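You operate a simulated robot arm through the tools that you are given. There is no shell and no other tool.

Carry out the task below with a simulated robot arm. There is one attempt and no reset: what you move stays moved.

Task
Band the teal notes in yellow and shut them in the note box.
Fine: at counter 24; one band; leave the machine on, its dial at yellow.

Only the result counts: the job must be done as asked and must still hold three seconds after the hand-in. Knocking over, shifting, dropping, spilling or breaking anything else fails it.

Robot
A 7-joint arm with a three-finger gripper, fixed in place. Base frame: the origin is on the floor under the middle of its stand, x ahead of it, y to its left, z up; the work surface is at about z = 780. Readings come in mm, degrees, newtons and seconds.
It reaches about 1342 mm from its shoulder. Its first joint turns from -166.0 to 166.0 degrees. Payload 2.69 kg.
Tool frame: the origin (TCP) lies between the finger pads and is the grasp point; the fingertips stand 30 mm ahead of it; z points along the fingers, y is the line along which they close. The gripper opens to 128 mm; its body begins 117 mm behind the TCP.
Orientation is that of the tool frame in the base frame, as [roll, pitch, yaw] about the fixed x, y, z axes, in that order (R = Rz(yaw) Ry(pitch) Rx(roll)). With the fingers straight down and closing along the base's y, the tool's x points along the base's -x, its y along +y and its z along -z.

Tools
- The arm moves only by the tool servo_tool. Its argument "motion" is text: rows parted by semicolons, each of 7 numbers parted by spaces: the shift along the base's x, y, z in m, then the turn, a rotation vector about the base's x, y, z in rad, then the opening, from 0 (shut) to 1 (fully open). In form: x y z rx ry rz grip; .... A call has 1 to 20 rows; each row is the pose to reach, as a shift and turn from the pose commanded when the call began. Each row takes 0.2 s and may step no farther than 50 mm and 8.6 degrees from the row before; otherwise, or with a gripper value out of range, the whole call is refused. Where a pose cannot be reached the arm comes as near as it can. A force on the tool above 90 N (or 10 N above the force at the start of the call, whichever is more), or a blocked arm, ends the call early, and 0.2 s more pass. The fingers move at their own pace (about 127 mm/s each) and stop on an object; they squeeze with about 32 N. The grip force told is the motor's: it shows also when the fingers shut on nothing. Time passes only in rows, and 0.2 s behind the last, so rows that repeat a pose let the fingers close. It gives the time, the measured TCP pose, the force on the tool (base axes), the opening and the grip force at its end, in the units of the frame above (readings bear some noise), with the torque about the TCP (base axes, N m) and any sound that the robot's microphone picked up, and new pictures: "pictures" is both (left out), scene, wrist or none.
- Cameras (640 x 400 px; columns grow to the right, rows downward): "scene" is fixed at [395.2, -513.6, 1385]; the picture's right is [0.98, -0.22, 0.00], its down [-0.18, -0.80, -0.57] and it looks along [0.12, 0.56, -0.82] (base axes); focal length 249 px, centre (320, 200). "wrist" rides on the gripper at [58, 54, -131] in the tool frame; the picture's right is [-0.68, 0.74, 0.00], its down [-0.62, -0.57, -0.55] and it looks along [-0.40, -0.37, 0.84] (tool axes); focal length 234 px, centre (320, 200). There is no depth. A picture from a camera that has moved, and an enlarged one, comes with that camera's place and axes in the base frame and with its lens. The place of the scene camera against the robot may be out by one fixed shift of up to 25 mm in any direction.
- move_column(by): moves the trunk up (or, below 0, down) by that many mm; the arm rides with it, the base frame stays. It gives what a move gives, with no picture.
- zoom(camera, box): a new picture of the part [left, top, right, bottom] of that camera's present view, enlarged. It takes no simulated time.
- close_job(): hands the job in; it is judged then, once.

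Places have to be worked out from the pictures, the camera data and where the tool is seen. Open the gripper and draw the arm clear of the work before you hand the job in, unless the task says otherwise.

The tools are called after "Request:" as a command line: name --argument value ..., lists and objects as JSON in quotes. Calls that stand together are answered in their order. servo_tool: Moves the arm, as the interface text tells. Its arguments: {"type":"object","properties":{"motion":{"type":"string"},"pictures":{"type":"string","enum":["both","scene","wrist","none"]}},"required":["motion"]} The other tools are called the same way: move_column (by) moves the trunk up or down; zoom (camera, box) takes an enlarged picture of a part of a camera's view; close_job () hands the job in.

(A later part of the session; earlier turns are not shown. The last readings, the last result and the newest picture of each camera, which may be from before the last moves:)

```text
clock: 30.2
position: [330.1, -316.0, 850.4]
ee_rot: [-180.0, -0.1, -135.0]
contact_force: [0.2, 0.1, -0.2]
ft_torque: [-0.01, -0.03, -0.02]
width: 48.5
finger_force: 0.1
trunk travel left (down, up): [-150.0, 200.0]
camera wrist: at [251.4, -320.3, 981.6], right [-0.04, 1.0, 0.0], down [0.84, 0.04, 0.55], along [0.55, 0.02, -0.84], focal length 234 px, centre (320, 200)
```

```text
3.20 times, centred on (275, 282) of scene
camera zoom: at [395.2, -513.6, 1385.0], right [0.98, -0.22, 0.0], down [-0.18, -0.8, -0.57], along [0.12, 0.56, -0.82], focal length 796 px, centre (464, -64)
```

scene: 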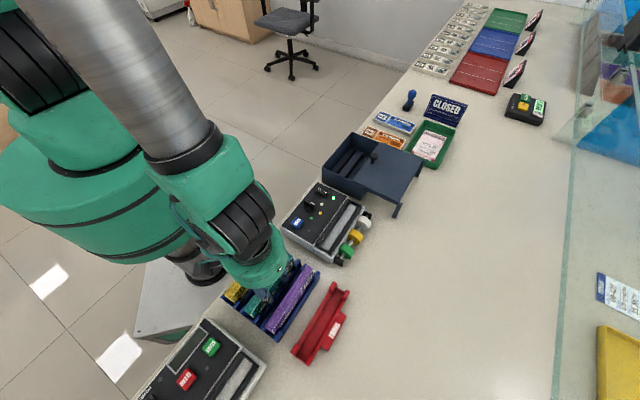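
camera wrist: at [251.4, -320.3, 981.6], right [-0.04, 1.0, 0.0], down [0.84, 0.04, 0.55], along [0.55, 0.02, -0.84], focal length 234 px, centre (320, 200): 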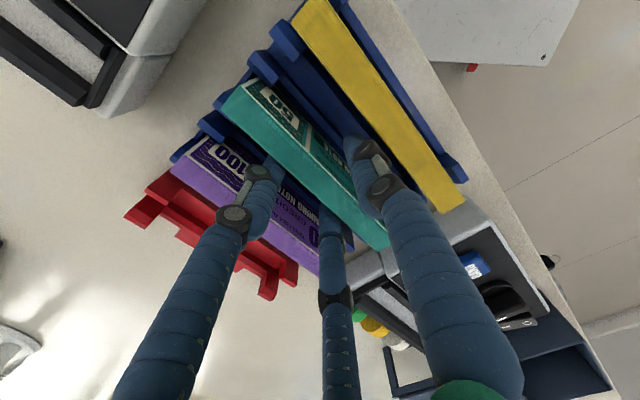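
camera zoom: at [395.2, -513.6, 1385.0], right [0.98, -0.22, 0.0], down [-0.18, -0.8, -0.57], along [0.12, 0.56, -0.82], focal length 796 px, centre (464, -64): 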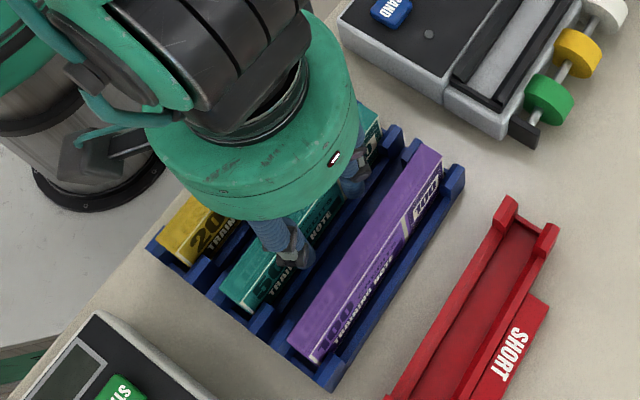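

Bundle is straddled without contact. I'll go 6 mm lower for more overlap, then close on it.

Request:
servo_tool --motion "0 0 -0.003 0 0 0 0.38; 0 0 -0.006 0 0 0 0.38; 0 0 -0.006 0 0 0 0.3; 0 0 -0.006 0 0 0 0.2; 0 0 -0.006 0 0 0 0.12; 0 0 -0.006 0 0 0 0.12; 0 0 -0.006 0 0 0 0.12" --pictures "wrist"

Request:
zoom --camera "wrist" --box '[220, 80, 420, 240]'

```text
clock: 31.8
position: [331.1, -315.7, 844.3]
ee_rot: [-179.9, 0.0, -135.0]
contact_force: [3.6, -4.2, 0.1]
ft_torque: [-0.12, -0.1, 0.02]
width: 27.6
finger_force: 32.5
trunk travel left (down, up): [-150.0, 200.0]
camera wrist: at [251.7, -320.5, 976.1], right [-0.04, 1.0, 0.0], down [0.84, 0.04, 0.55], along [0.55, 0.02, -0.84], focal length 234 px, centre (320, 200)
```

wrist: 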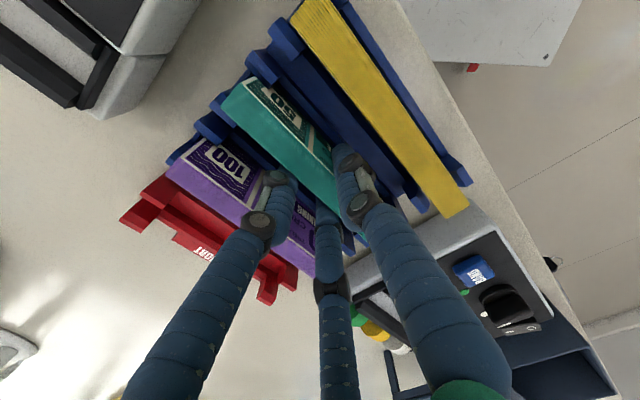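

```text
2.50 times, centred on (320, 160) of wrist
camera zoom: at [251.7, -320.5, 976.1], right [-0.04, 1.0, 0.0], down [0.84, 0.04, 0.55], along [0.55, 0.02, -0.84], focal length 585 px, centre (320, 300)
```

zoom: 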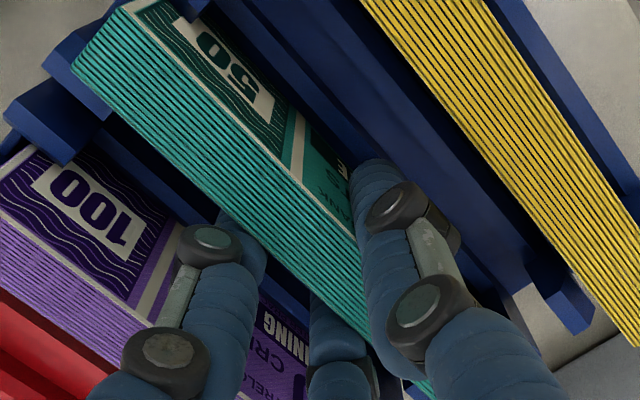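

Gripped (width 27.6 mm, 32 N). Lifting straight up.

Request:
servo_tool --motion "0 0 0.01 0 0 0 0.12; 0 0 0.025 0 0 0 0.12; 0 0 0.045 0 0 0 0.12; 0 0 0.07 0 0 0 0.12; 0 0 0.10 0 0 0 0.12; 0 0 0.13 0 0 0 0.12; 0 0 0.13 0 0 0 0.12" --pictures "both"

Request:
zoom --camera "wrist" --box '[220, 80, 420, 240]'

Request:
zoom --camera "scene" --box '[215, 200, 335, 345]'

```text
clock: 33.4
position: [329.7, -314.9, 973.6]
ee_rot: [179.9, 0.0, -135.0]
contact_force: [-0.3, -0.6, -1.4]
ft_torque: [-0.04, -0.03, -0.02]
width: 27.3
finger_force: 31.6
trunk travel left (down, up): [-150.0, 200.0]
camera wrist: at [251.3, -319.0, 1104.9], right [-0.04, 1.0, 0.0], down [0.84, 0.04, 0.55], along [0.55, 0.02, -0.84], focal length 234 px, centre (320, 200)
```

scene: 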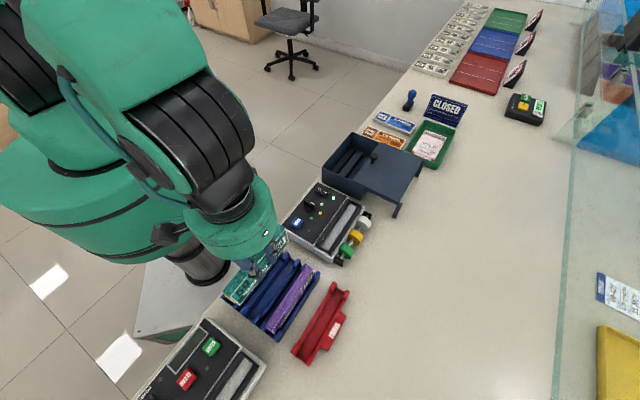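
wrist: 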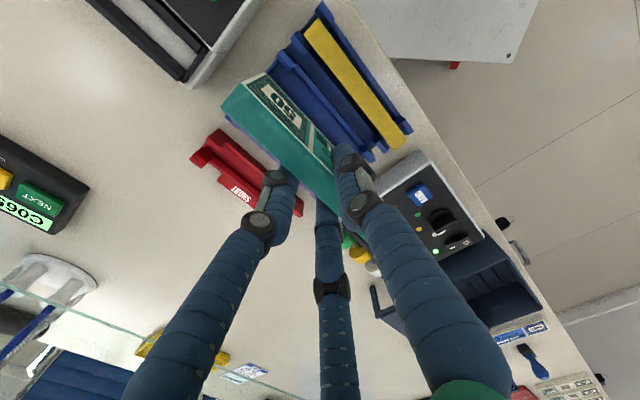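

```text
2.50 times, centred on (320, 160) of wrist
camera zoom: at [251.3, -319.0, 1104.9], right [-0.04, 1.0, 0.0], down [0.84, 0.04, 0.55], along [0.55, 0.02, -0.84], focal length 585 px, centre (320, 300)
```

zoom: 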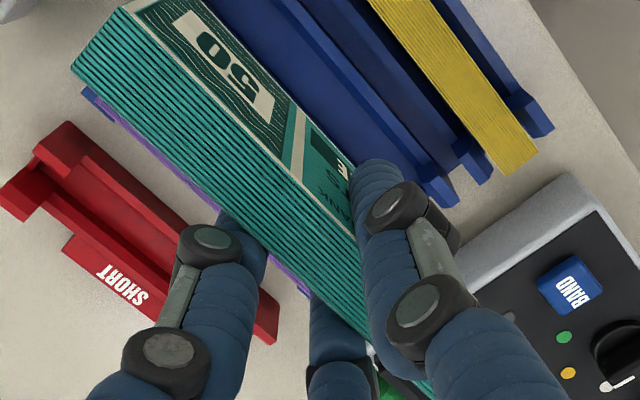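

```text
2.76 times, centred on (275, 272) of scene
camera zoom: at [395.2, -513.6, 1385.0], right [0.98, -0.22, 0.0], down [-0.18, -0.8, -0.57], along [0.12, 0.56, -0.82], focal length 686 px, centre (444, 0)
```

zoom: 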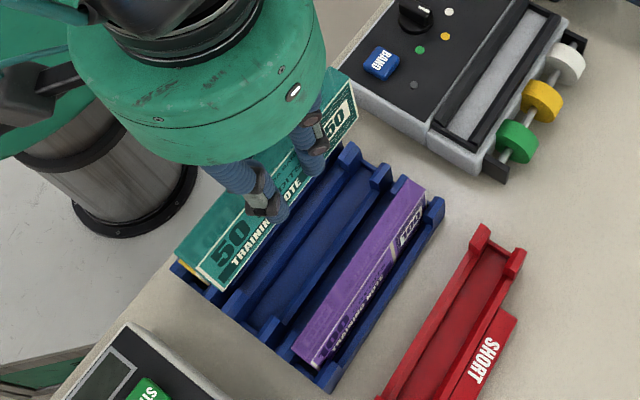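

The teal bundle is held firmly. I'll carry it to above the bander's slot (slot centre ≈ s 222, d 508) and look.

Request:
servo_tool --motion "0.012 0.007 0.015 0 0 0 0.12; 0.036 0.02 0.025 0 0 0 0.12; 0.06 0.034 0.025 0 0 0 0.12; 0.084 0.048 0.025 0 0 0 0.12; 0.108 0.062 0.025 0 0 0 0.12; 0.132 0.075 0.025 0 0 0 0.12; 0.156 0.089 0.025 0 0 0 0.12; 0.18 0.103 0.025 0 0 0 0.12; 0.192 0.1097 0.025 0 0 0 0.12; 0.192 0.1097 0.025 0 0 0 0.12" --pictures "both"

Request:
zoom --camera "wrist" --box '[200, 40, 420, 240]'

Request:
zoom --camera "scene" --box '[280, 150, 400, 270]'

```text
clock: 35.6
position: [523.3, -205.0, 998.9]
ee_rot: [-180.0, 0.0, -135.0]
contact_force: [-1.2, 0.5, -0.3]
ft_torque: [-0.03, 0.05, 0.0]
width: 27.9
finger_force: 32.1
trunk travel left (down, up): [-150.0, 200.0]
camera wrist: at [443.2, -209.0, 1130.1], right [-0.04, 1.0, 0.0], down [0.84, 0.04, 0.55], along [0.55, 0.02, -0.84], focal length 234 px, centre (320, 200)
```

scene: 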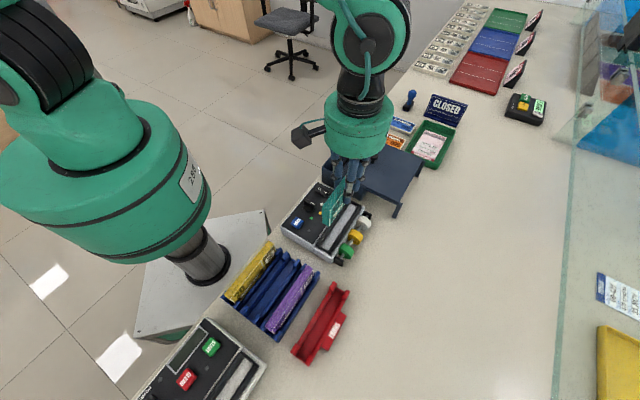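
wrist: 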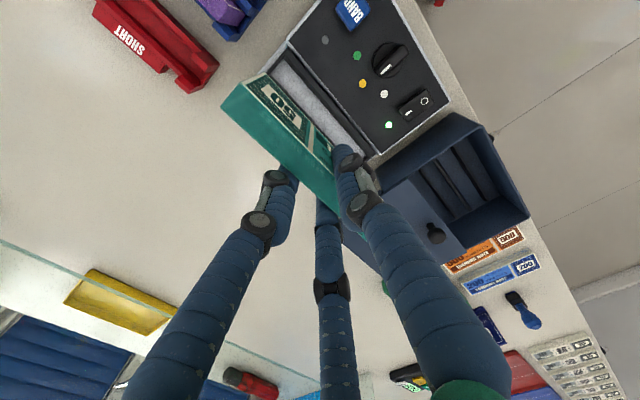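

```text
2.00 times, centred on (310, 140) of wrist
camera zoom: at [443.2, -209.0, 1130.1], right [-0.04, 1.0, 0.0], down [0.84, 0.04, 0.55], along [0.55, 0.02, -0.84], focal length 468 px, centre (340, 320)
```

zoom: 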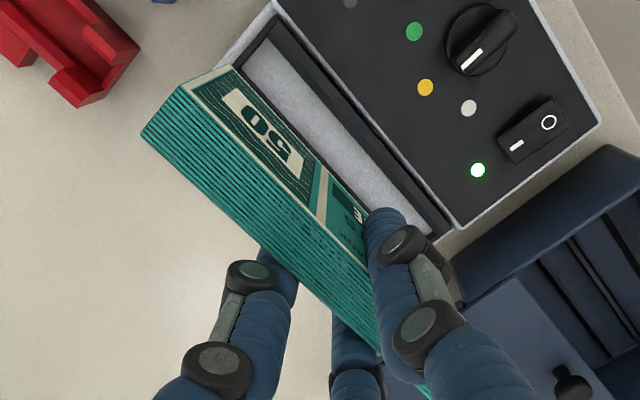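

```text
3.33 times, centred on (340, 210) of scene
camera zoom: at [395.2, -513.6, 1385.0], right [0.98, -0.22, 0.0], down [-0.18, -0.8, -0.57], along [0.12, 0.56, -0.82], focal length 830 px, centre (253, 167)
```

zoom: 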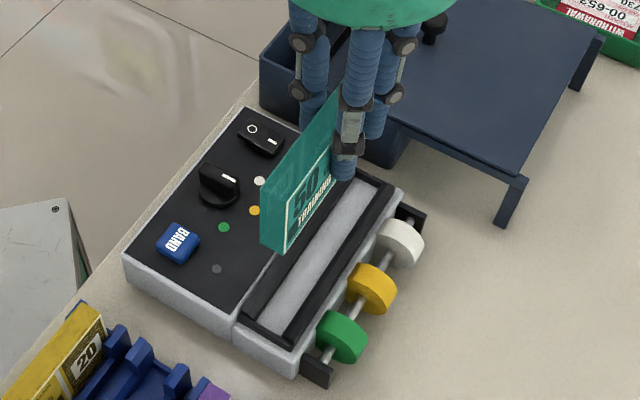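

The bundle hangs at s≈222, d≈509, height ≈64 mm; the slot's inner space is d≈498–522, s≈144–303. I'll shift 1 mm outward and descend to just above the slot rim, then check.

Request:
servo_tool --motion "0.0007 -0.0007 -0.03 0 0 0 0.12; 0.0007 -0.0007 -0.06 0 0 0 0.12; 0.0007 -0.0007 -0.085 0 0 0 0.12; 0.0007 -0.0007 -0.095 0 0 0 0.12; 0.0007 -0.0007 -0.095 0 0 0 0.12" --pictures "both"

Request:
zoom --camera "wrist" --box '[200, 40, 420, 240]'

Request:
zoom --camera "scene" --box '[300, 180, 380, 260]'

```text
clock: 36.8
position: [522.9, -206.7, 902.3]
ee_rot: [180.0, 0.1, -135.1]
contact_force: [-0.8, 0.6, -0.3]
ft_torque: [0.01, 0.03, 0.04]
width: 27.6
finger_force: 32.2
trunk travel left (down, up): [-150.0, 200.0]
camera wrist: at [443.6, -209.7, 1033.8], right [-0.04, 1.0, 0.0], down [0.84, 0.04, 0.55], along [0.55, 0.02, -0.84], focal length 234 px, centre (320, 200)
```

scene: 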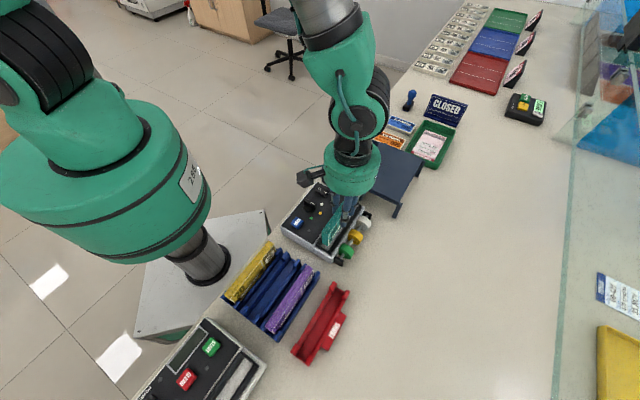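
wrist: 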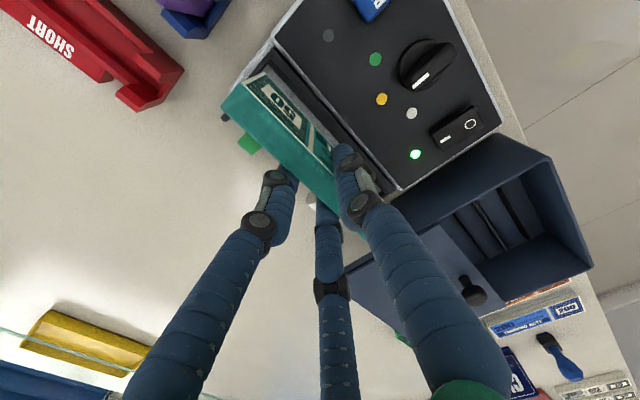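

```text
2.00 times, centred on (310, 140) of wrist
camera zoom: at [443.6, -209.7, 1033.8], right [-0.04, 1.0, 0.0], down [0.84, 0.04, 0.55], along [0.55, 0.02, -0.84], focal length 468 px, centre (340, 320)
```

zoom: 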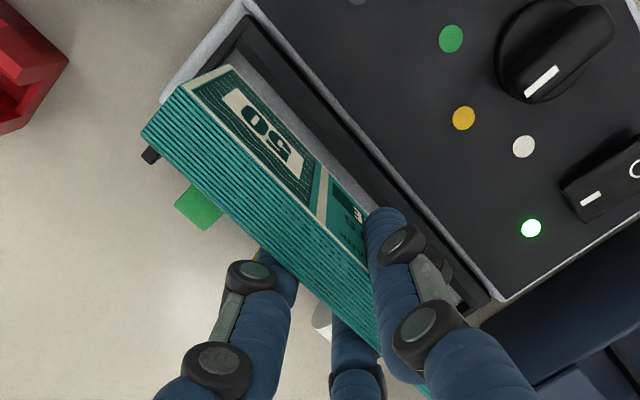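

```text
5.00 times, centred on (340, 220) of scene
camera zoom: at [395.2, -513.6, 1385.0], right [0.98, -0.22, 0.0], down [-0.18, -0.8, -0.57], along [0.12, 0.56, -0.82], focal length 1244 px, centre (220, 100)
```

zoom: 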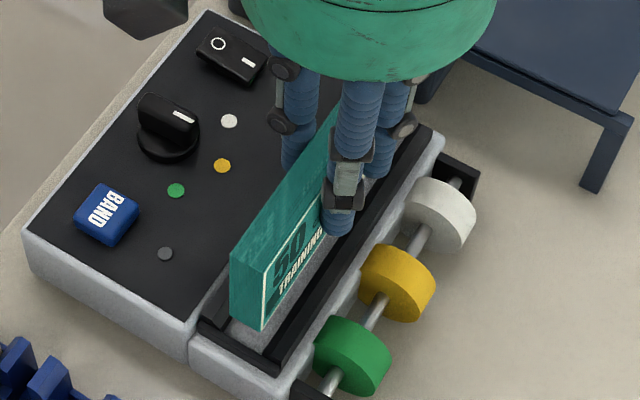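

Bundle is just above the rim, aligned with the slot with about 3 mm margins each way. I'll lower slowly into the slot and watch the force.

Request:
servo_tool --motion "0 0 -0.004 0 0 0 0.12; 0 0 -0.008 0 0 0 0.12; 0 0 -0.012 0 0 0 0.12; 0 0 -0.012 0 0 0 0.12" --pictures "both"

Request:
zoom --camera "wrist" --box '[200, 40, 420, 240]'

Request:
zoom --camera "scene" --box '[300, 180, 380, 260]'

```text
clock: 37.8
position: [522.7, -205.9, 890.8]
ee_rot: [-180.0, 0.0, -135.1]
contact_force: [-0.2, -0.4, -0.7]
ft_torque: [0.02, 0.02, 0.0]
width: 27.5
finger_force: 31.8
trunk travel left (down, up): [-150.0, 200.0]
camera wrist: at [443.9, -209.7, 1022.8], right [-0.04, 1.0, 0.0], down [0.84, 0.04, 0.55], along [0.55, 0.02, -0.84], focal length 234 px, centre (320, 200)
```

scene: 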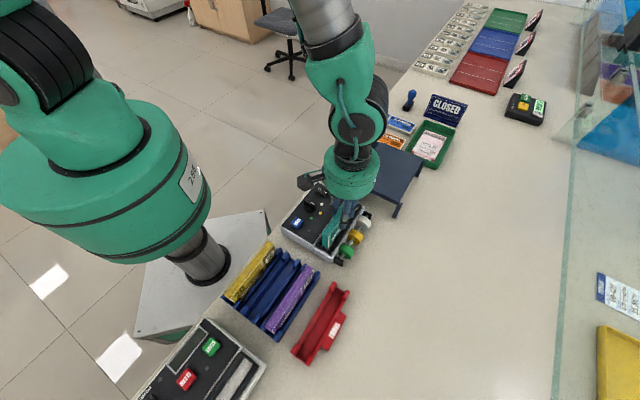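
wrist: 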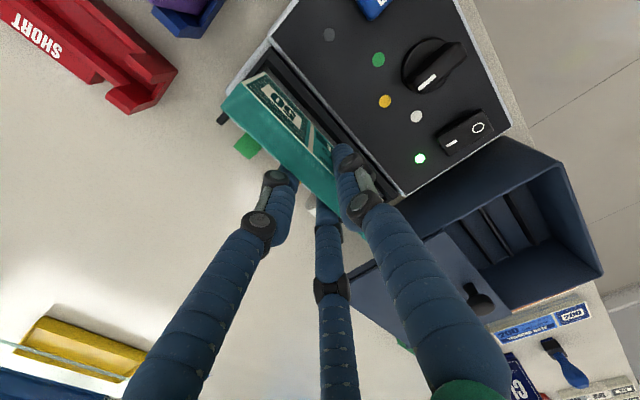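

```text
2.00 times, centred on (310, 140) of wrist
camera zoom: at [443.9, -209.7, 1022.8], right [-0.04, 1.0, 0.0], down [0.84, 0.04, 0.55], along [0.55, 0.02, -0.84], focal length 468 px, centre (340, 320)
```

zoom: 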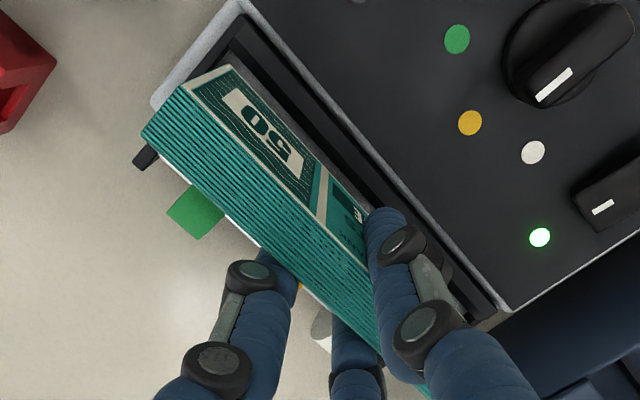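

```text
5.00 times, centred on (340, 220) of scene
camera zoom: at [395.2, -513.6, 1385.0], right [0.98, -0.22, 0.0], down [-0.18, -0.8, -0.57], along [0.12, 0.56, -0.82], focal length 1244 px, centre (220, 100)
```

zoom: 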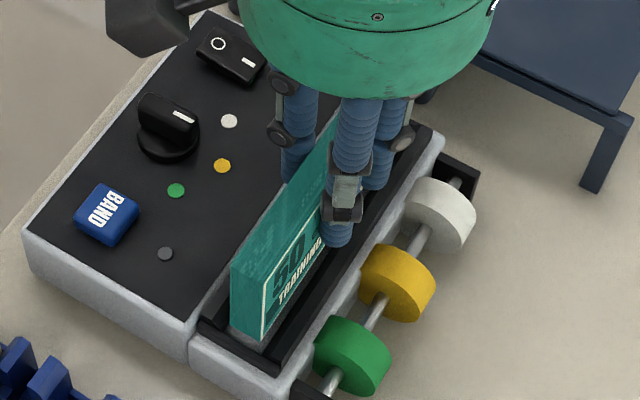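

Bundle bottom is entering the slot with no contact. Continue lowering in small steps.

Request:
servo_tool --motion "0 0 -0.003 0 0 0 0.12; 0 0 -0.006 0 0 0 0.12; 0 0 -0.006 0 0 0 0.12" --pictures "none"

Request:
zoom --camera "scene" --box '[310, 210, 370, 260]'

```text
clock: 38.6
position: [522.9, -207.8, 886.4]
ee_rot: [180.0, 0.1, -134.9]
contact_force: [-0.5, 0.1, -1.6]
ft_torque: [0.02, 0.0, 0.03]
width: 27.5
finger_force: 31.8
trunk travel left (down, up): [-150.0, 200.0]
```

```text
8.00 times, centred on (340, 235) of scene
camera zoom: at [395.2, -513.6, 1385.0], right [0.98, -0.22, 0.0], down [-0.18, -0.8, -0.57], along [0.12, 0.56, -0.82], focal length 1991 px, centre (160, -80)
```

zoom: 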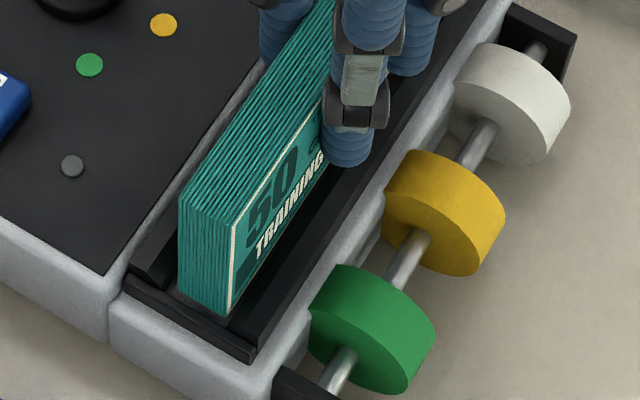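

The bundle is inside the slot opening; continuing down until it touches the floor.

Request:
servo_tool --motion "0 0 -0.003 0 0 0 0.12; 0 0 -0.005 0 0 0 0.12; 0 0 -0.005 0 0 0 0.12" --pictures "none"

Request:
zoom --camera "scene" --box '[310, 210, 370, 260]'

```text
clock: 39.4
position: [523.3, -206.9, 880.4]
ee_rot: [179.9, -0.1, -135.0]
contact_force: [-0.5, 0.2, -0.3]
ft_torque: [0.03, 0.01, 0.04]
width: 27.8
finger_force: 31.5
trunk travel left (down, up): [-150.0, 200.0]
```

```text
8.00 times, centred on (340, 235) of scene
camera zoom: at [395.2, -513.6, 1385.0], right [0.98, -0.22, 0.0], down [-0.18, -0.8, -0.57], along [0.12, 0.56, -0.82], focal length 1991 px, centre (160, -80)
```

zoom: 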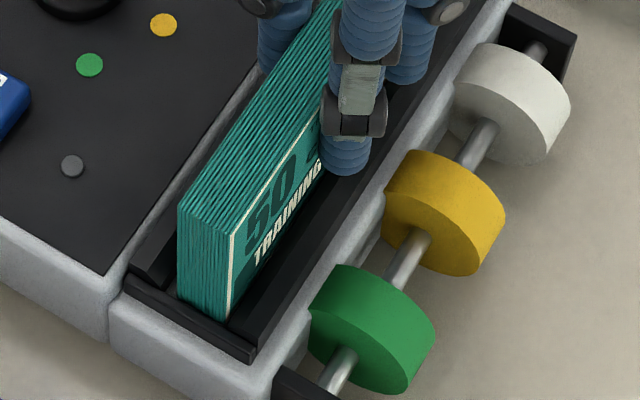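

Still no floor contact; continuing in 2 mm steps.

Request:
servo_tool --motion "0 0 -0.002 0 0 0 0.12; 0 0 -0.004 0 0 0 0.12; 0 0 -0.004 0 0 0 0.12" --pictures "none"

Request:
zoom --camera "scene" --box '[310, 210, 370, 260]'

```text
clock: 40.2
position: [522.8, -207.8, 878.1]
ee_rot: [-179.8, 0.0, -135.0]
contact_force: [-6.7, 4.9, 39.9]
ft_torque: [0.29, 0.78, 0.02]
width: 27.7
finger_force: 31.5
trunk travel left (down, up): [-150.0, 200.0]
```

```text
8.00 times, centred on (340, 235) of scene
camera zoom: at [395.2, -513.6, 1385.0], right [0.98, -0.22, 0.0], down [-0.18, -0.8, -0.57], along [0.12, 0.56, -0.82], focal length 1991 px, centre (160, -80)
```

zoom: 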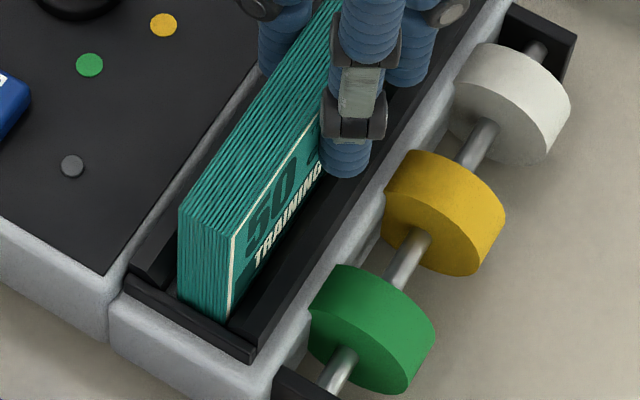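

Floor contact at TCP z≈878 (40 N). I'll ease up ~1.5 mm and open the fingers to release the bundle, then rise.

Request:
servo_tool --motion "0 0 0.0015 0 0 0 0.12; 0 0 0.0015 0 0 0 0.2; 0 0 0.0015 0 0 0 0.28; 0 0 0.0015 0 0 0 0.36; 0 0 0.0015 0 0 0 0.36" --pictures "wrist"

Request:
zoom --camera "scene" --box '[300, 190, 380, 260]'

Request:
zoom --camera "wrist" --box '[200, 40, 420, 240]'

```text
clock: 41.4
position: [523.1, -208.4, 878.1]
ee_rot: [180.0, 0.0, -135.0]
contact_force: [0.4, 0.3, -0.2]
ft_torque: [0.0, 0.01, -0.02]
width: 46.2
finger_force: 0.1
trunk travel left (down, up): [-150.0, 200.0]
camera wrist: at [443.9, -210.8, 1009.7], right [-0.04, 1.0, 0.0], down [0.84, 0.04, 0.55], along [0.55, 0.02, -0.84], focal length 234 px, centre (320, 200)
```

wrist: 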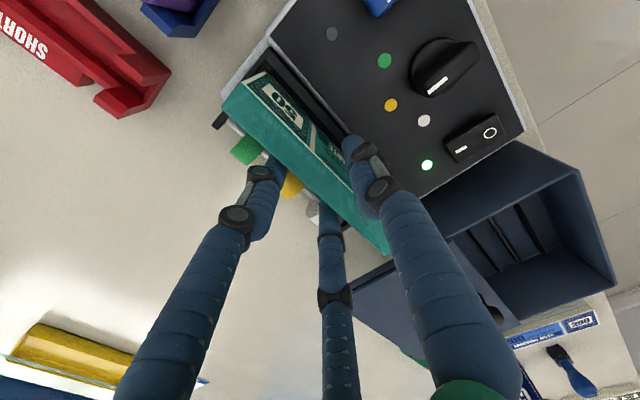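

```text
5.71 times, centred on (340, 225) of scene
camera zoom: at [395.2, -513.6, 1385.0], right [0.98, -0.22, 0.0], down [-0.18, -0.8, -0.57], along [0.12, 0.56, -0.82], focal length 1422 px, centre (206, 57)
```

zoom: 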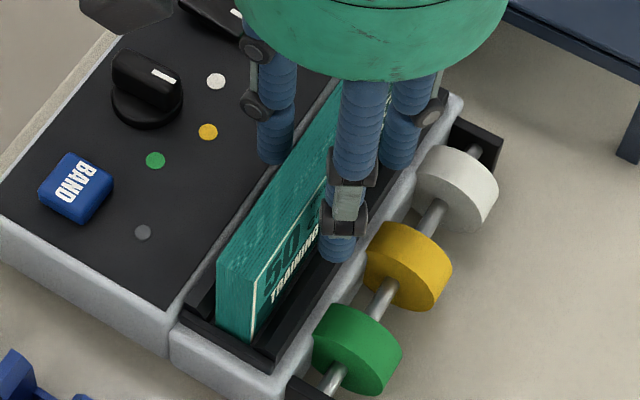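

```text
2.00 times, centred on (310, 140) of wrist
camera zoom: at [443.9, -210.8, 1009.7], right [-0.04, 1.0, 0.0], down [0.84, 0.04, 0.55], along [0.55, 0.02, -0.84], focal length 468 px, centre (340, 320)
```

zoom: 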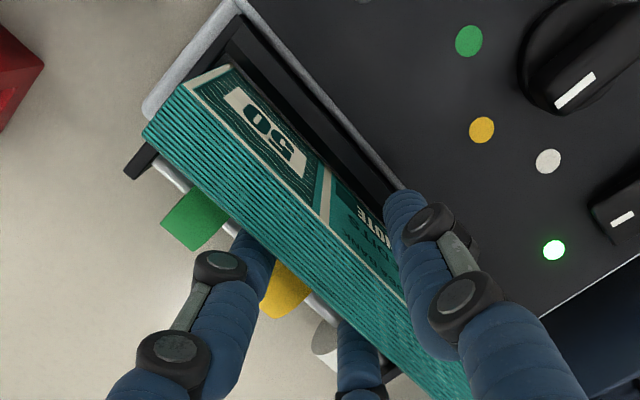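

Bundle stands in the slot, released. I'll rise straight up, close the fingers, and move above the BAND button (≈ (409,-178), top z≈839).

Request:
servo_tool --motion "0 0 0.02 0 0 0 0.36; 0 0 0.05 0 0 0 0.36; 0 0 0.085 0 0 0 0.36; -0.03 0.008 0.085 0 0 0 0.2; -0.06 0.016 0.085 0 0 0 0; -0.09 0.024 0.085 0 0 0 0; -0.114 0.030 0.07 0 0 0 0; -0.114 0.030 0.05 0 0 0 0; -0.114 0.030 0.03 0 0 0 0; -0.114 0.030 0.03 0 0 0 0" --pictures "both"

Request:
zoom --camera "scene" --box '[280, 180, 380, 260]'

Request:
zoom --camera "wrist" --box '[240, 80, 420, 240]'

```text
clock: 43.6
position: [408.7, -177.8, 908.9]
ee_rot: [-180.0, 0.0, -134.9]
contact_force: [0.7, 0.3, -0.3]
ft_torque: [0.0, 0.05, 0.0]
width: 2.0
finger_force: 31.7
trunk travel left (down, up): [-150.0, 200.0]
camera wrist: at [330.1, -180.5, 1040.0], right [-0.04, 1.0, 0.0], down [0.84, 0.04, 0.55], along [0.55, 0.02, -0.84], focal length 234 px, centre (320, 200)
```

scene: 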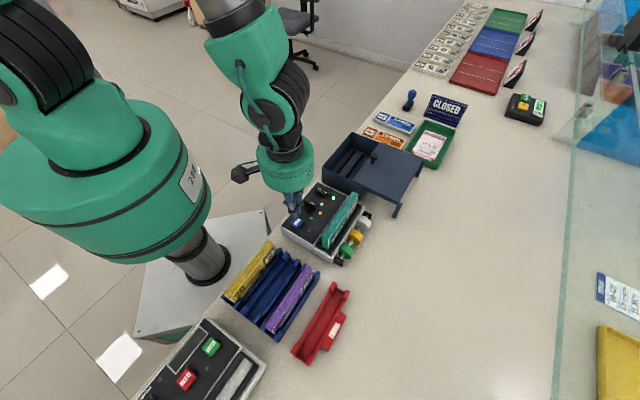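
wrist: 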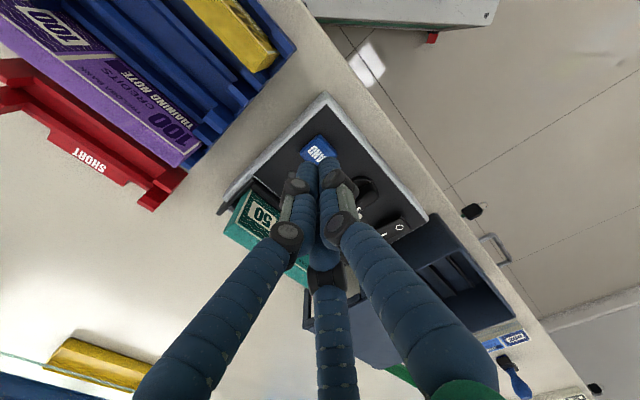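

```text
5.00 times, centred on (330, 220) of scene
camera zoom: at [395.2, -513.6, 1385.0], right [0.98, -0.22, 0.0], down [-0.18, -0.8, -0.57], along [0.12, 0.56, -0.82], focal length 1244 px, centre (270, 100)
```

zoom: 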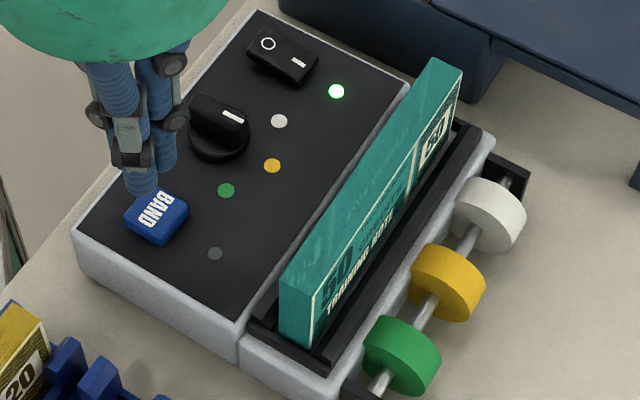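

```text
2.50 times, centred on (330, 160) of wrist
camera zoom: at [330.1, -180.5, 1040.0], right [-0.04, 1.0, 0.0], down [0.84, 0.04, 0.55], along [0.55, 0.02, -0.84], focal length 585 px, centre (295, 300)
```

zoom: 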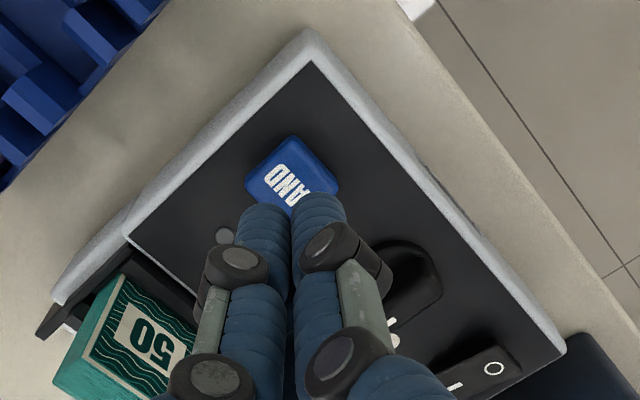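

Bundle is well seated in the slot and the closed fingertips are centred over BAND. Lowering to just above the button.

Request:
servo_tool --motion "0 0 -0.015 0 0 0 0; 0 0 -0.028 0 0 0 0; 0 0 -0.036 0 0 0 0; 0 0 -0.036 0 0 0 0" --pictures "none"

Request:
zoom --camera "scene" --box '[280, 190, 340, 240]'

```text
clock: 44.6
position: [408.8, -176.6, 871.7]
ee_rot: [180.0, -0.1, -135.1]
contact_force: [-0.2, 0.4, 0.1]
ft_torque: [0.0, -0.02, 0.0]
width: 2.1
finger_force: 31.3
trunk travel left (down, up): [-150.0, 200.0]
```

```text
8.00 times, centred on (310, 215) of scene
camera zoom: at [395.2, -513.6, 1385.0], right [0.98, -0.22, 0.0], down [-0.18, -0.8, -0.57], along [0.12, 0.56, -0.82], focal length 1991 px, centre (400, 80)
```

zoom: 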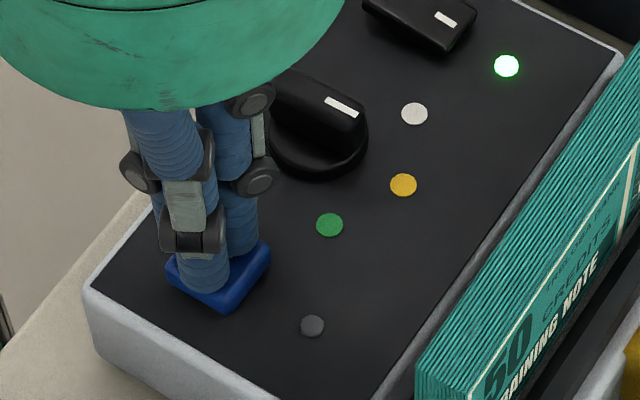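

Tips are right above the button. Pressing down in small steps.

Request:
servo_tool --motion "0 0 -0.002 0 0 0 0; 0 0 -0.004 0 0 0 0; 0 0 -0.005 0 0 0 0" --pictures "none"

Request:
zoom --camera "scene" --box '[280, 190, 380, 260]'

```text
clock: 45.4
position: [409.0, -177.4, 867.5]
ee_rot: [-180.0, 0.0, -135.0]
contact_force: [0.1, -0.4, 0.9]
ft_torque: [-0.05, -0.03, 0.0]
width: 2.0
finger_force: 31.4
trunk travel left (down, up): [-150.0, 200.0]
```

```text
5.71 times, centred on (330, 225) of scene
camera zoom: at [395.2, -513.6, 1385.0], right [0.98, -0.22, 0.0], down [-0.18, -0.8, -0.57], along [0.12, 0.56, -0.82], focal length 1422 px, centre (263, 57)
```

zoom: 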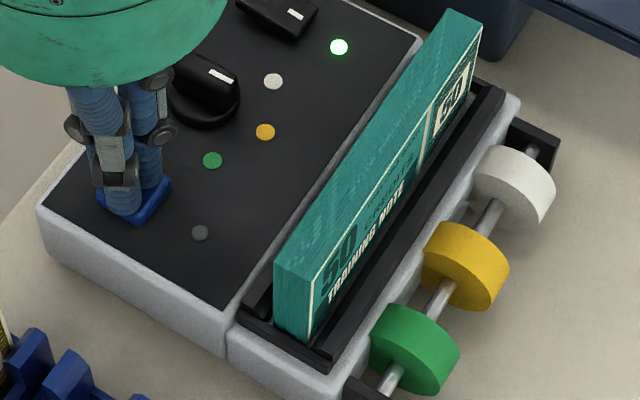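

Just touching (~1 N). Pressing a little further.

Request:
servo_tool --motion "0 0 -0.002 0 0 0 0; 0 0 -0.003 0 0 0 0; 0 0 -0.003 0 0 0 0" --pictures "none"

Request:
zoom --camera "scene" --box '[280, 190, 380, 260]'

```text
clock: 46.2
position: [410.8, -177.2, 865.0]
ee_rot: [-179.9, 0.0, -135.0]
contact_force: [-2.1, 0.6, 2.7]
ft_torque: [0.03, 0.0, 0.0]
width: 2.3
finger_force: 31.7
trunk travel left (down, up): [-150.0, 200.0]
heard: click
```

```text
5.71 times, centred on (330, 225) of scene
camera zoom: at [395.2, -513.6, 1385.0], right [0.98, -0.22, 0.0], down [-0.18, -0.8, -0.57], along [0.12, 0.56, -0.82], focal length 1422 px, centre (263, 57)
```

zoom: 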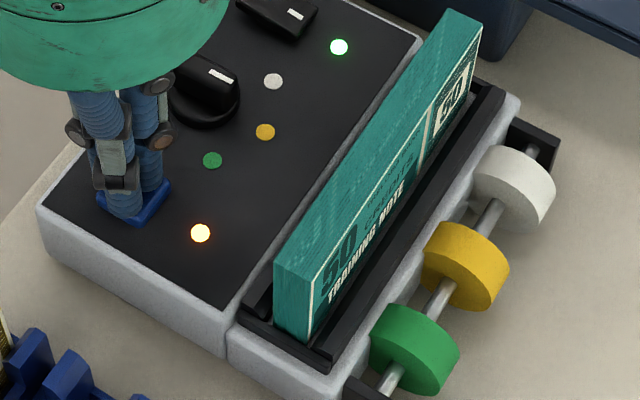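

A click was heard and the amber lamp lit: the band cycle has started. I'll lift straight off the button and wait, watching the bundle.

Request:
servo_tool --motion "0 0 0.015 0 0 0 0; 0 0 0.04 0 0 0 0; 0 0 0.08 0 0 0 0; 0 0 0.1 0 0 0 0; 0 0 0.1 0 0 0 0; 0 0 0.1 0 0 0 0; 0 0 0.1 0 0 0 0; 0 0 0.1 0 0 0 0" --pictures "scene"

Request:
zoom --camera "scene" --box '[280, 180, 380, 260]'

```text
clock: 48.0
position: [408.1, -176.3, 965.3]
ee_rot: [-180.0, 0.1, -134.9]
contact_force: [0.5, 0.0, -0.2]
ft_torque: [0.04, -0.01, -0.02]
width: 1.9
finger_force: 31.1
trunk travel left (down, up): [-150.0, 200.0]
```

scene: 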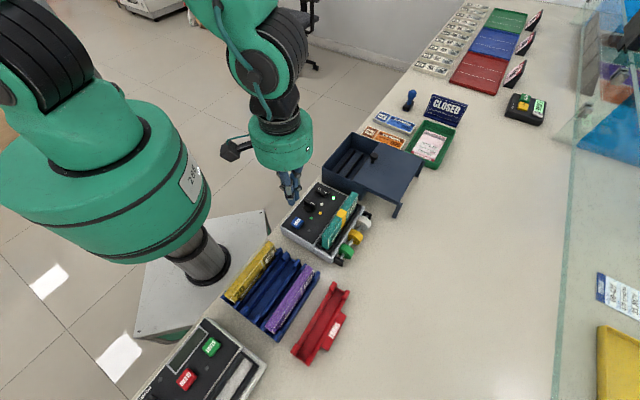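

```text
5.00 times, centred on (330, 220) of scene
camera zoom: at [395.2, -513.6, 1385.0], right [0.98, -0.22, 0.0], down [-0.18, -0.8, -0.57], along [0.12, 0.56, -0.82], focal length 1244 px, centre (270, 100)
```

zoom: 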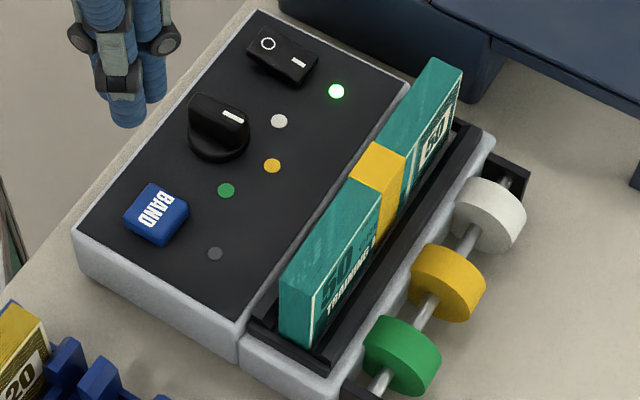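

The bundle now wears one yellow band and the amber lamp is off. I'll go back above the slot with the fingers opened to ~49 mm and check alignment.

Request:
servo_tool --motion "0.03 -0.008 0 0 0 0 0.38; 0.06 -0.016 0 0 0 0 0.38; 0.09 -0.024 0 0 0 0 0.38; 0.114 -0.030 0 0 0 0 0.38; 0.114 -0.030 -0.02 0 0 0 0.38; 0.114 -0.030 -0.02 0 0 0 0.38" --pictures "both"

Request:
zoom --camera "wrist" --box '[200, 40, 420, 240]'

Request:
zoom --camera "scene" --box '[300, 170, 380, 250]'

```text
clock: 49.4
position: [522.3, -207.2, 944.1]
ee_rot: [-179.9, 0.0, -135.0]
contact_force: [1.1, 0.3, 0.0]
ft_torque: [0.01, 0.02, 0.0]
width: 48.8
finger_force: 0.0
trunk travel left (down, up): [-150.0, 200.0]
camera wrist: at [443.4, -210.8, 1076.2], right [-0.04, 1.0, 0.0], down [0.84, 0.04, 0.55], along [0.55, 0.02, -0.84], focal length 234 px, centre (320, 200)
```

scene: 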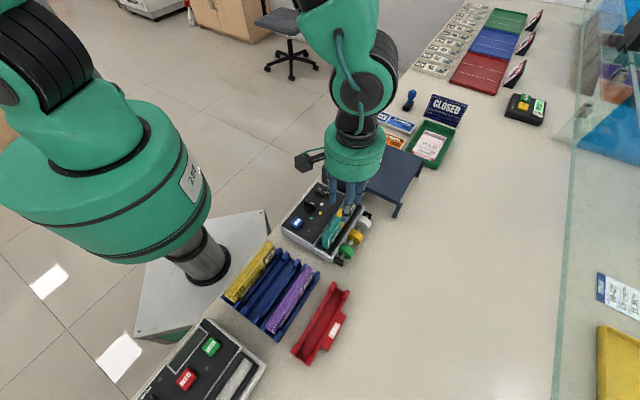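
wrist: 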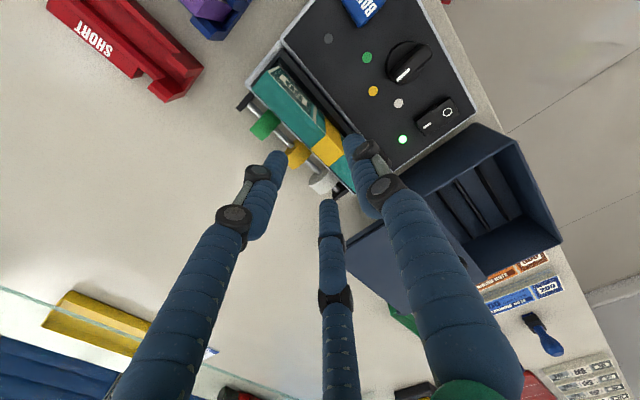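

```text
2.00 times, centred on (310, 140) of wrist
camera zoom: at [443.4, -210.8, 1076.2], right [-0.04, 1.0, 0.0], down [0.84, 0.04, 0.55], along [0.55, 0.02, -0.84], focal length 468 px, centre (340, 320)
```

zoom: 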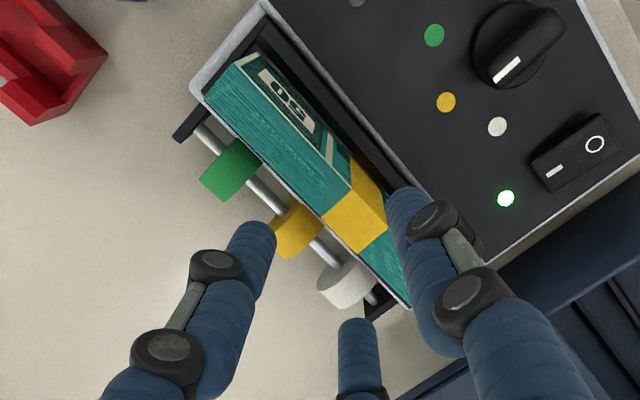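

```text
5.00 times, centred on (340, 210) of scene
camera zoom: at [395.2, -513.6, 1385.0], right [0.98, -0.22, 0.0], down [-0.18, -0.8, -0.57], along [0.12, 0.56, -0.82], focal length 1244 px, centre (220, 150)
```

zoom: 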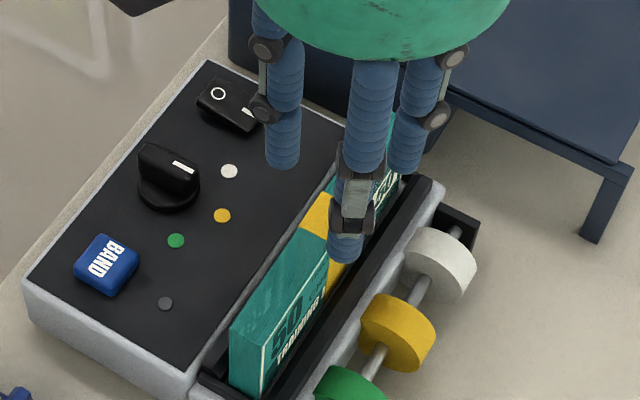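

Bundle is in place (centre d≈509.5). I'll nudge 1 mm toward the robot, descend to the same grasp height as before, and close.

Request:
servo_tool --motion "-0.0009 0.0009 -0.02 0 0 0 0.38; -0.0009 0.0009 -0.045 0 0 0 0.38; -0.0009 0.0009 -0.058 0 0 0 0.38; -0.0009 0.0009 -0.065 0 0 0 0.38; -0.0009 0.0009 -0.065 0 0 0 0.3; -0.0009 0.0009 -0.065 0 0 0 0.2; -0.0009 0.0009 -0.065 0 0 0 0.12; -0.0009 0.0009 -0.065 0 0 0 0.12; -0.0009 0.0009 -0.065 0 0 0 0.12" --pictures "wrist"

Request:
zoom --camera "wrist" --box '[200, 40, 420, 240]'

Request:
zoom --camera "scene" --box '[300, 170, 380, 250]'

```text
clock: 51.4
position: [520.8, -206.8, 880.5]
ee_rot: [179.9, 0.0, -135.0]
contact_force: [0.0, -0.3, -0.8]
ft_torque: [-0.03, -0.02, 0.0]
width: 27.5
finger_force: 32.0
trunk travel left (down, up): [-150.0, 200.0]
camera wrist: at [442.6, -210.1, 1011.5], right [-0.04, 1.0, 0.0], down [0.84, 0.04, 0.55], along [0.55, 0.02, -0.84], focal length 234 px, centre (320, 200)
```

wrist: 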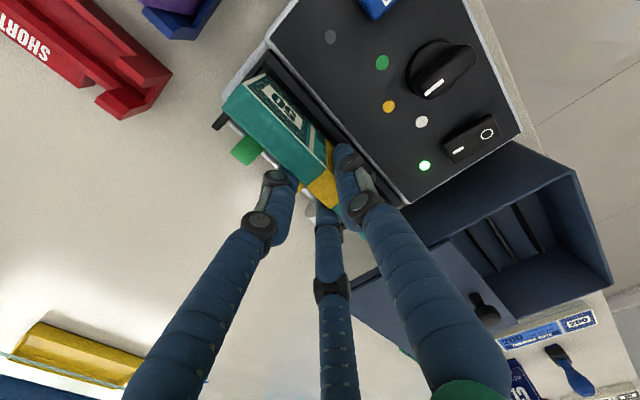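

```text
2.00 times, centred on (310, 140) of wrist
camera zoom: at [442.6, -210.1, 1011.5], right [-0.04, 1.0, 0.0], down [0.84, 0.04, 0.55], along [0.55, 0.02, -0.84], focal length 468 px, centre (340, 320)
```

zoom: 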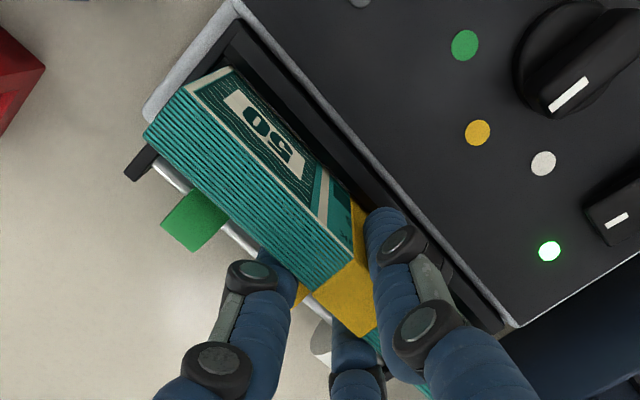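

```text
5.00 times, centred on (340, 210) of scene
camera zoom: at [395.2, -513.6, 1385.0], right [0.98, -0.22, 0.0], down [-0.18, -0.8, -0.57], along [0.12, 0.56, -0.82], focal length 1244 px, centre (220, 150)
```

zoom: 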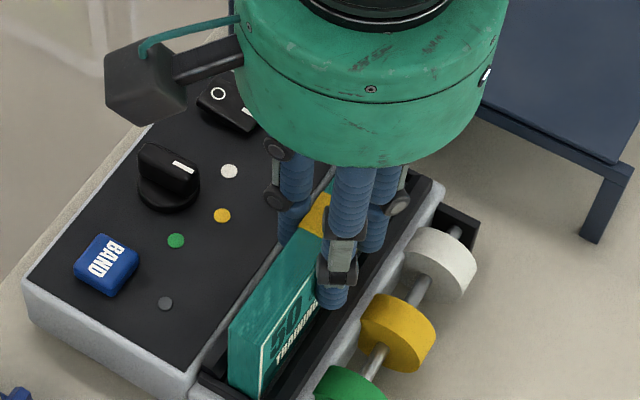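

Gripped again (27.5 mm). Before lifting, I'll zoom on the open box from here to measure the ribs from a second viewpoint.

Request:
zoom --camera "wrist" --box '[400, 130, 620, 310]'

Request:
servo_tool --motion "0 0 0.01 0 0 0 0.12; 0 0 0.03 0 0 0 0.12; 0 0 0.06 0 0 0 0.12; 0 0 0.09 0 0 0 0.12; 0 0 0.12 0 0 0 0.12; 0 0 0.13 0 0 0 0.12; 0 0 0.13 0 0 0 0.12" --pictures "both"

Request:
zoom --camera "wrist" --box '[340, 100, 560, 280]'

Request:
zoom --camera "scene" --box '[320, 130, 380, 190]'

```text
2.22 times, centred on (510, 220) of wrist
camera zoom: at [442.6, -210.1, 1011.5], right [-0.04, 1.0, 0.0], down [0.84, 0.04, 0.55], along [0.55, 0.02, -0.84], focal length 520 px, centre (-102, 156)
```

zoom: 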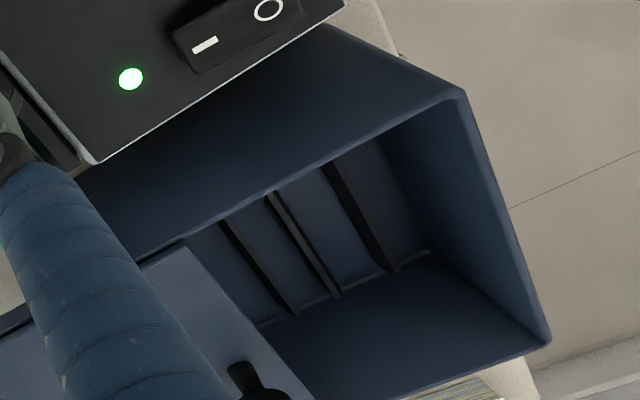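

```text
clock: 53.0
position: [521.0, -205.8, 1009.0]
ee_rot: [-179.9, 0.1, -135.0]
contact_force: [0.2, 0.5, -1.4]
ft_torque: [-0.04, -0.01, 0.0]
width: 27.5
finger_force: 32.0
trunk travel left (down, up): [-150.0, 200.0]
camera wrist: at [443.0, -209.2, 1140.4], right [-0.04, 1.0, 0.0], down [0.84, 0.04, 0.55], along [0.55, 0.02, -0.84], focal length 234 px, centre (320, 200)
```

scene: 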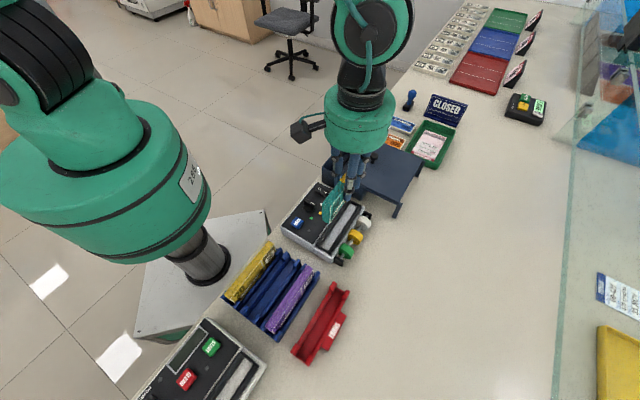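
wrist: 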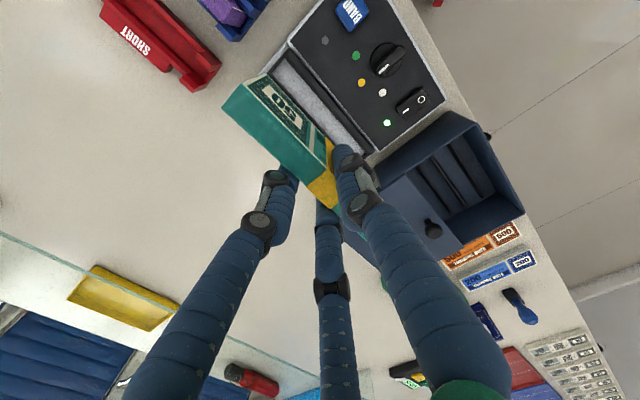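

```text
2.22 times, centred on (450, 190) of wrist
camera zoom: at [443.0, -209.2, 1140.4], right [-0.04, 1.0, 0.0], down [0.84, 0.04, 0.55], along [0.55, 0.02, -0.84], focal length 520 px, centre (31, 222)
```

zoom: 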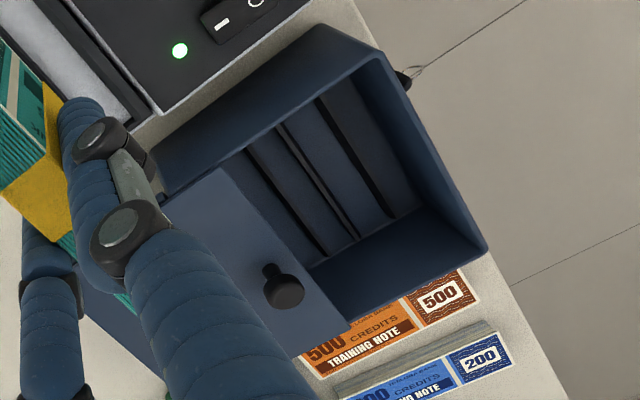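

```text
6.67 times, centred on (350, 160) of scene
camera zoom: at [395.2, -513.6, 1385.0], right [0.98, -0.22, 0.0], down [-0.18, -0.8, -0.57], along [0.12, 0.56, -0.82], focal length 1659 px, centre (120, 467)
```

zoom: 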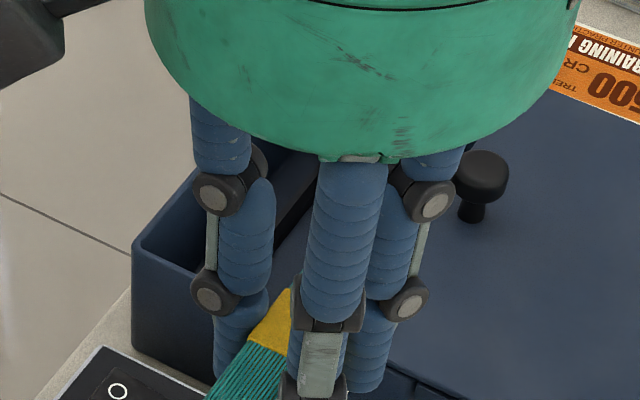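

Bundle lifted with the yellow band on. I'll zoom closely at the box floor ribs from here to determine lane position and rib height.

Request:
zoom --camera "wrist" --box '[410, 140, 500, 215]'

Request:
zoom --camera "wrist" --box '[220, 70, 400, 240]'

```text
5.33 times, centred on (455, 178) of wrist
camera zoom: at [443.0, -209.2, 1140.4], right [-0.04, 1.0, 0.0], down [0.84, 0.04, 0.55], along [0.55, 0.02, -0.84], focal length 1249 px, centre (-400, 320)
```

zoom: 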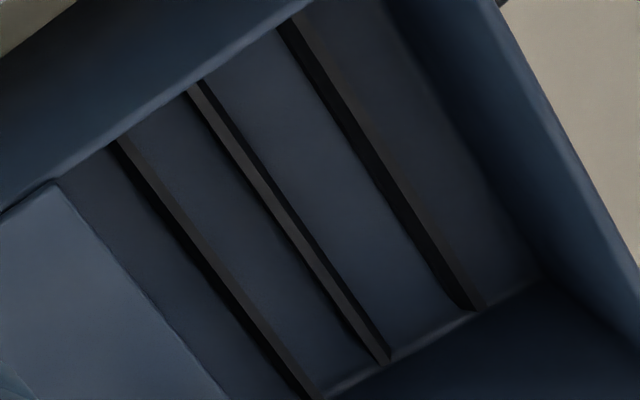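

```text
2.35 times, centred on (310, 155) of wrist
camera zoom: at [443.0, -209.2, 1140.4], right [-0.04, 1.0, 0.0], down [0.84, 0.04, 0.55], along [0.55, 0.02, -0.84], focal length 551 px, centre (344, 306)
```

zoom: 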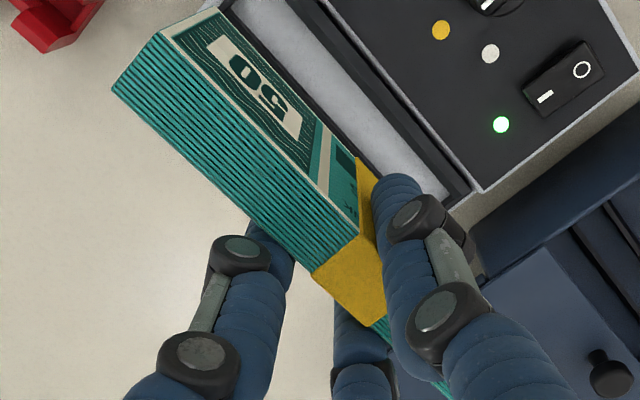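

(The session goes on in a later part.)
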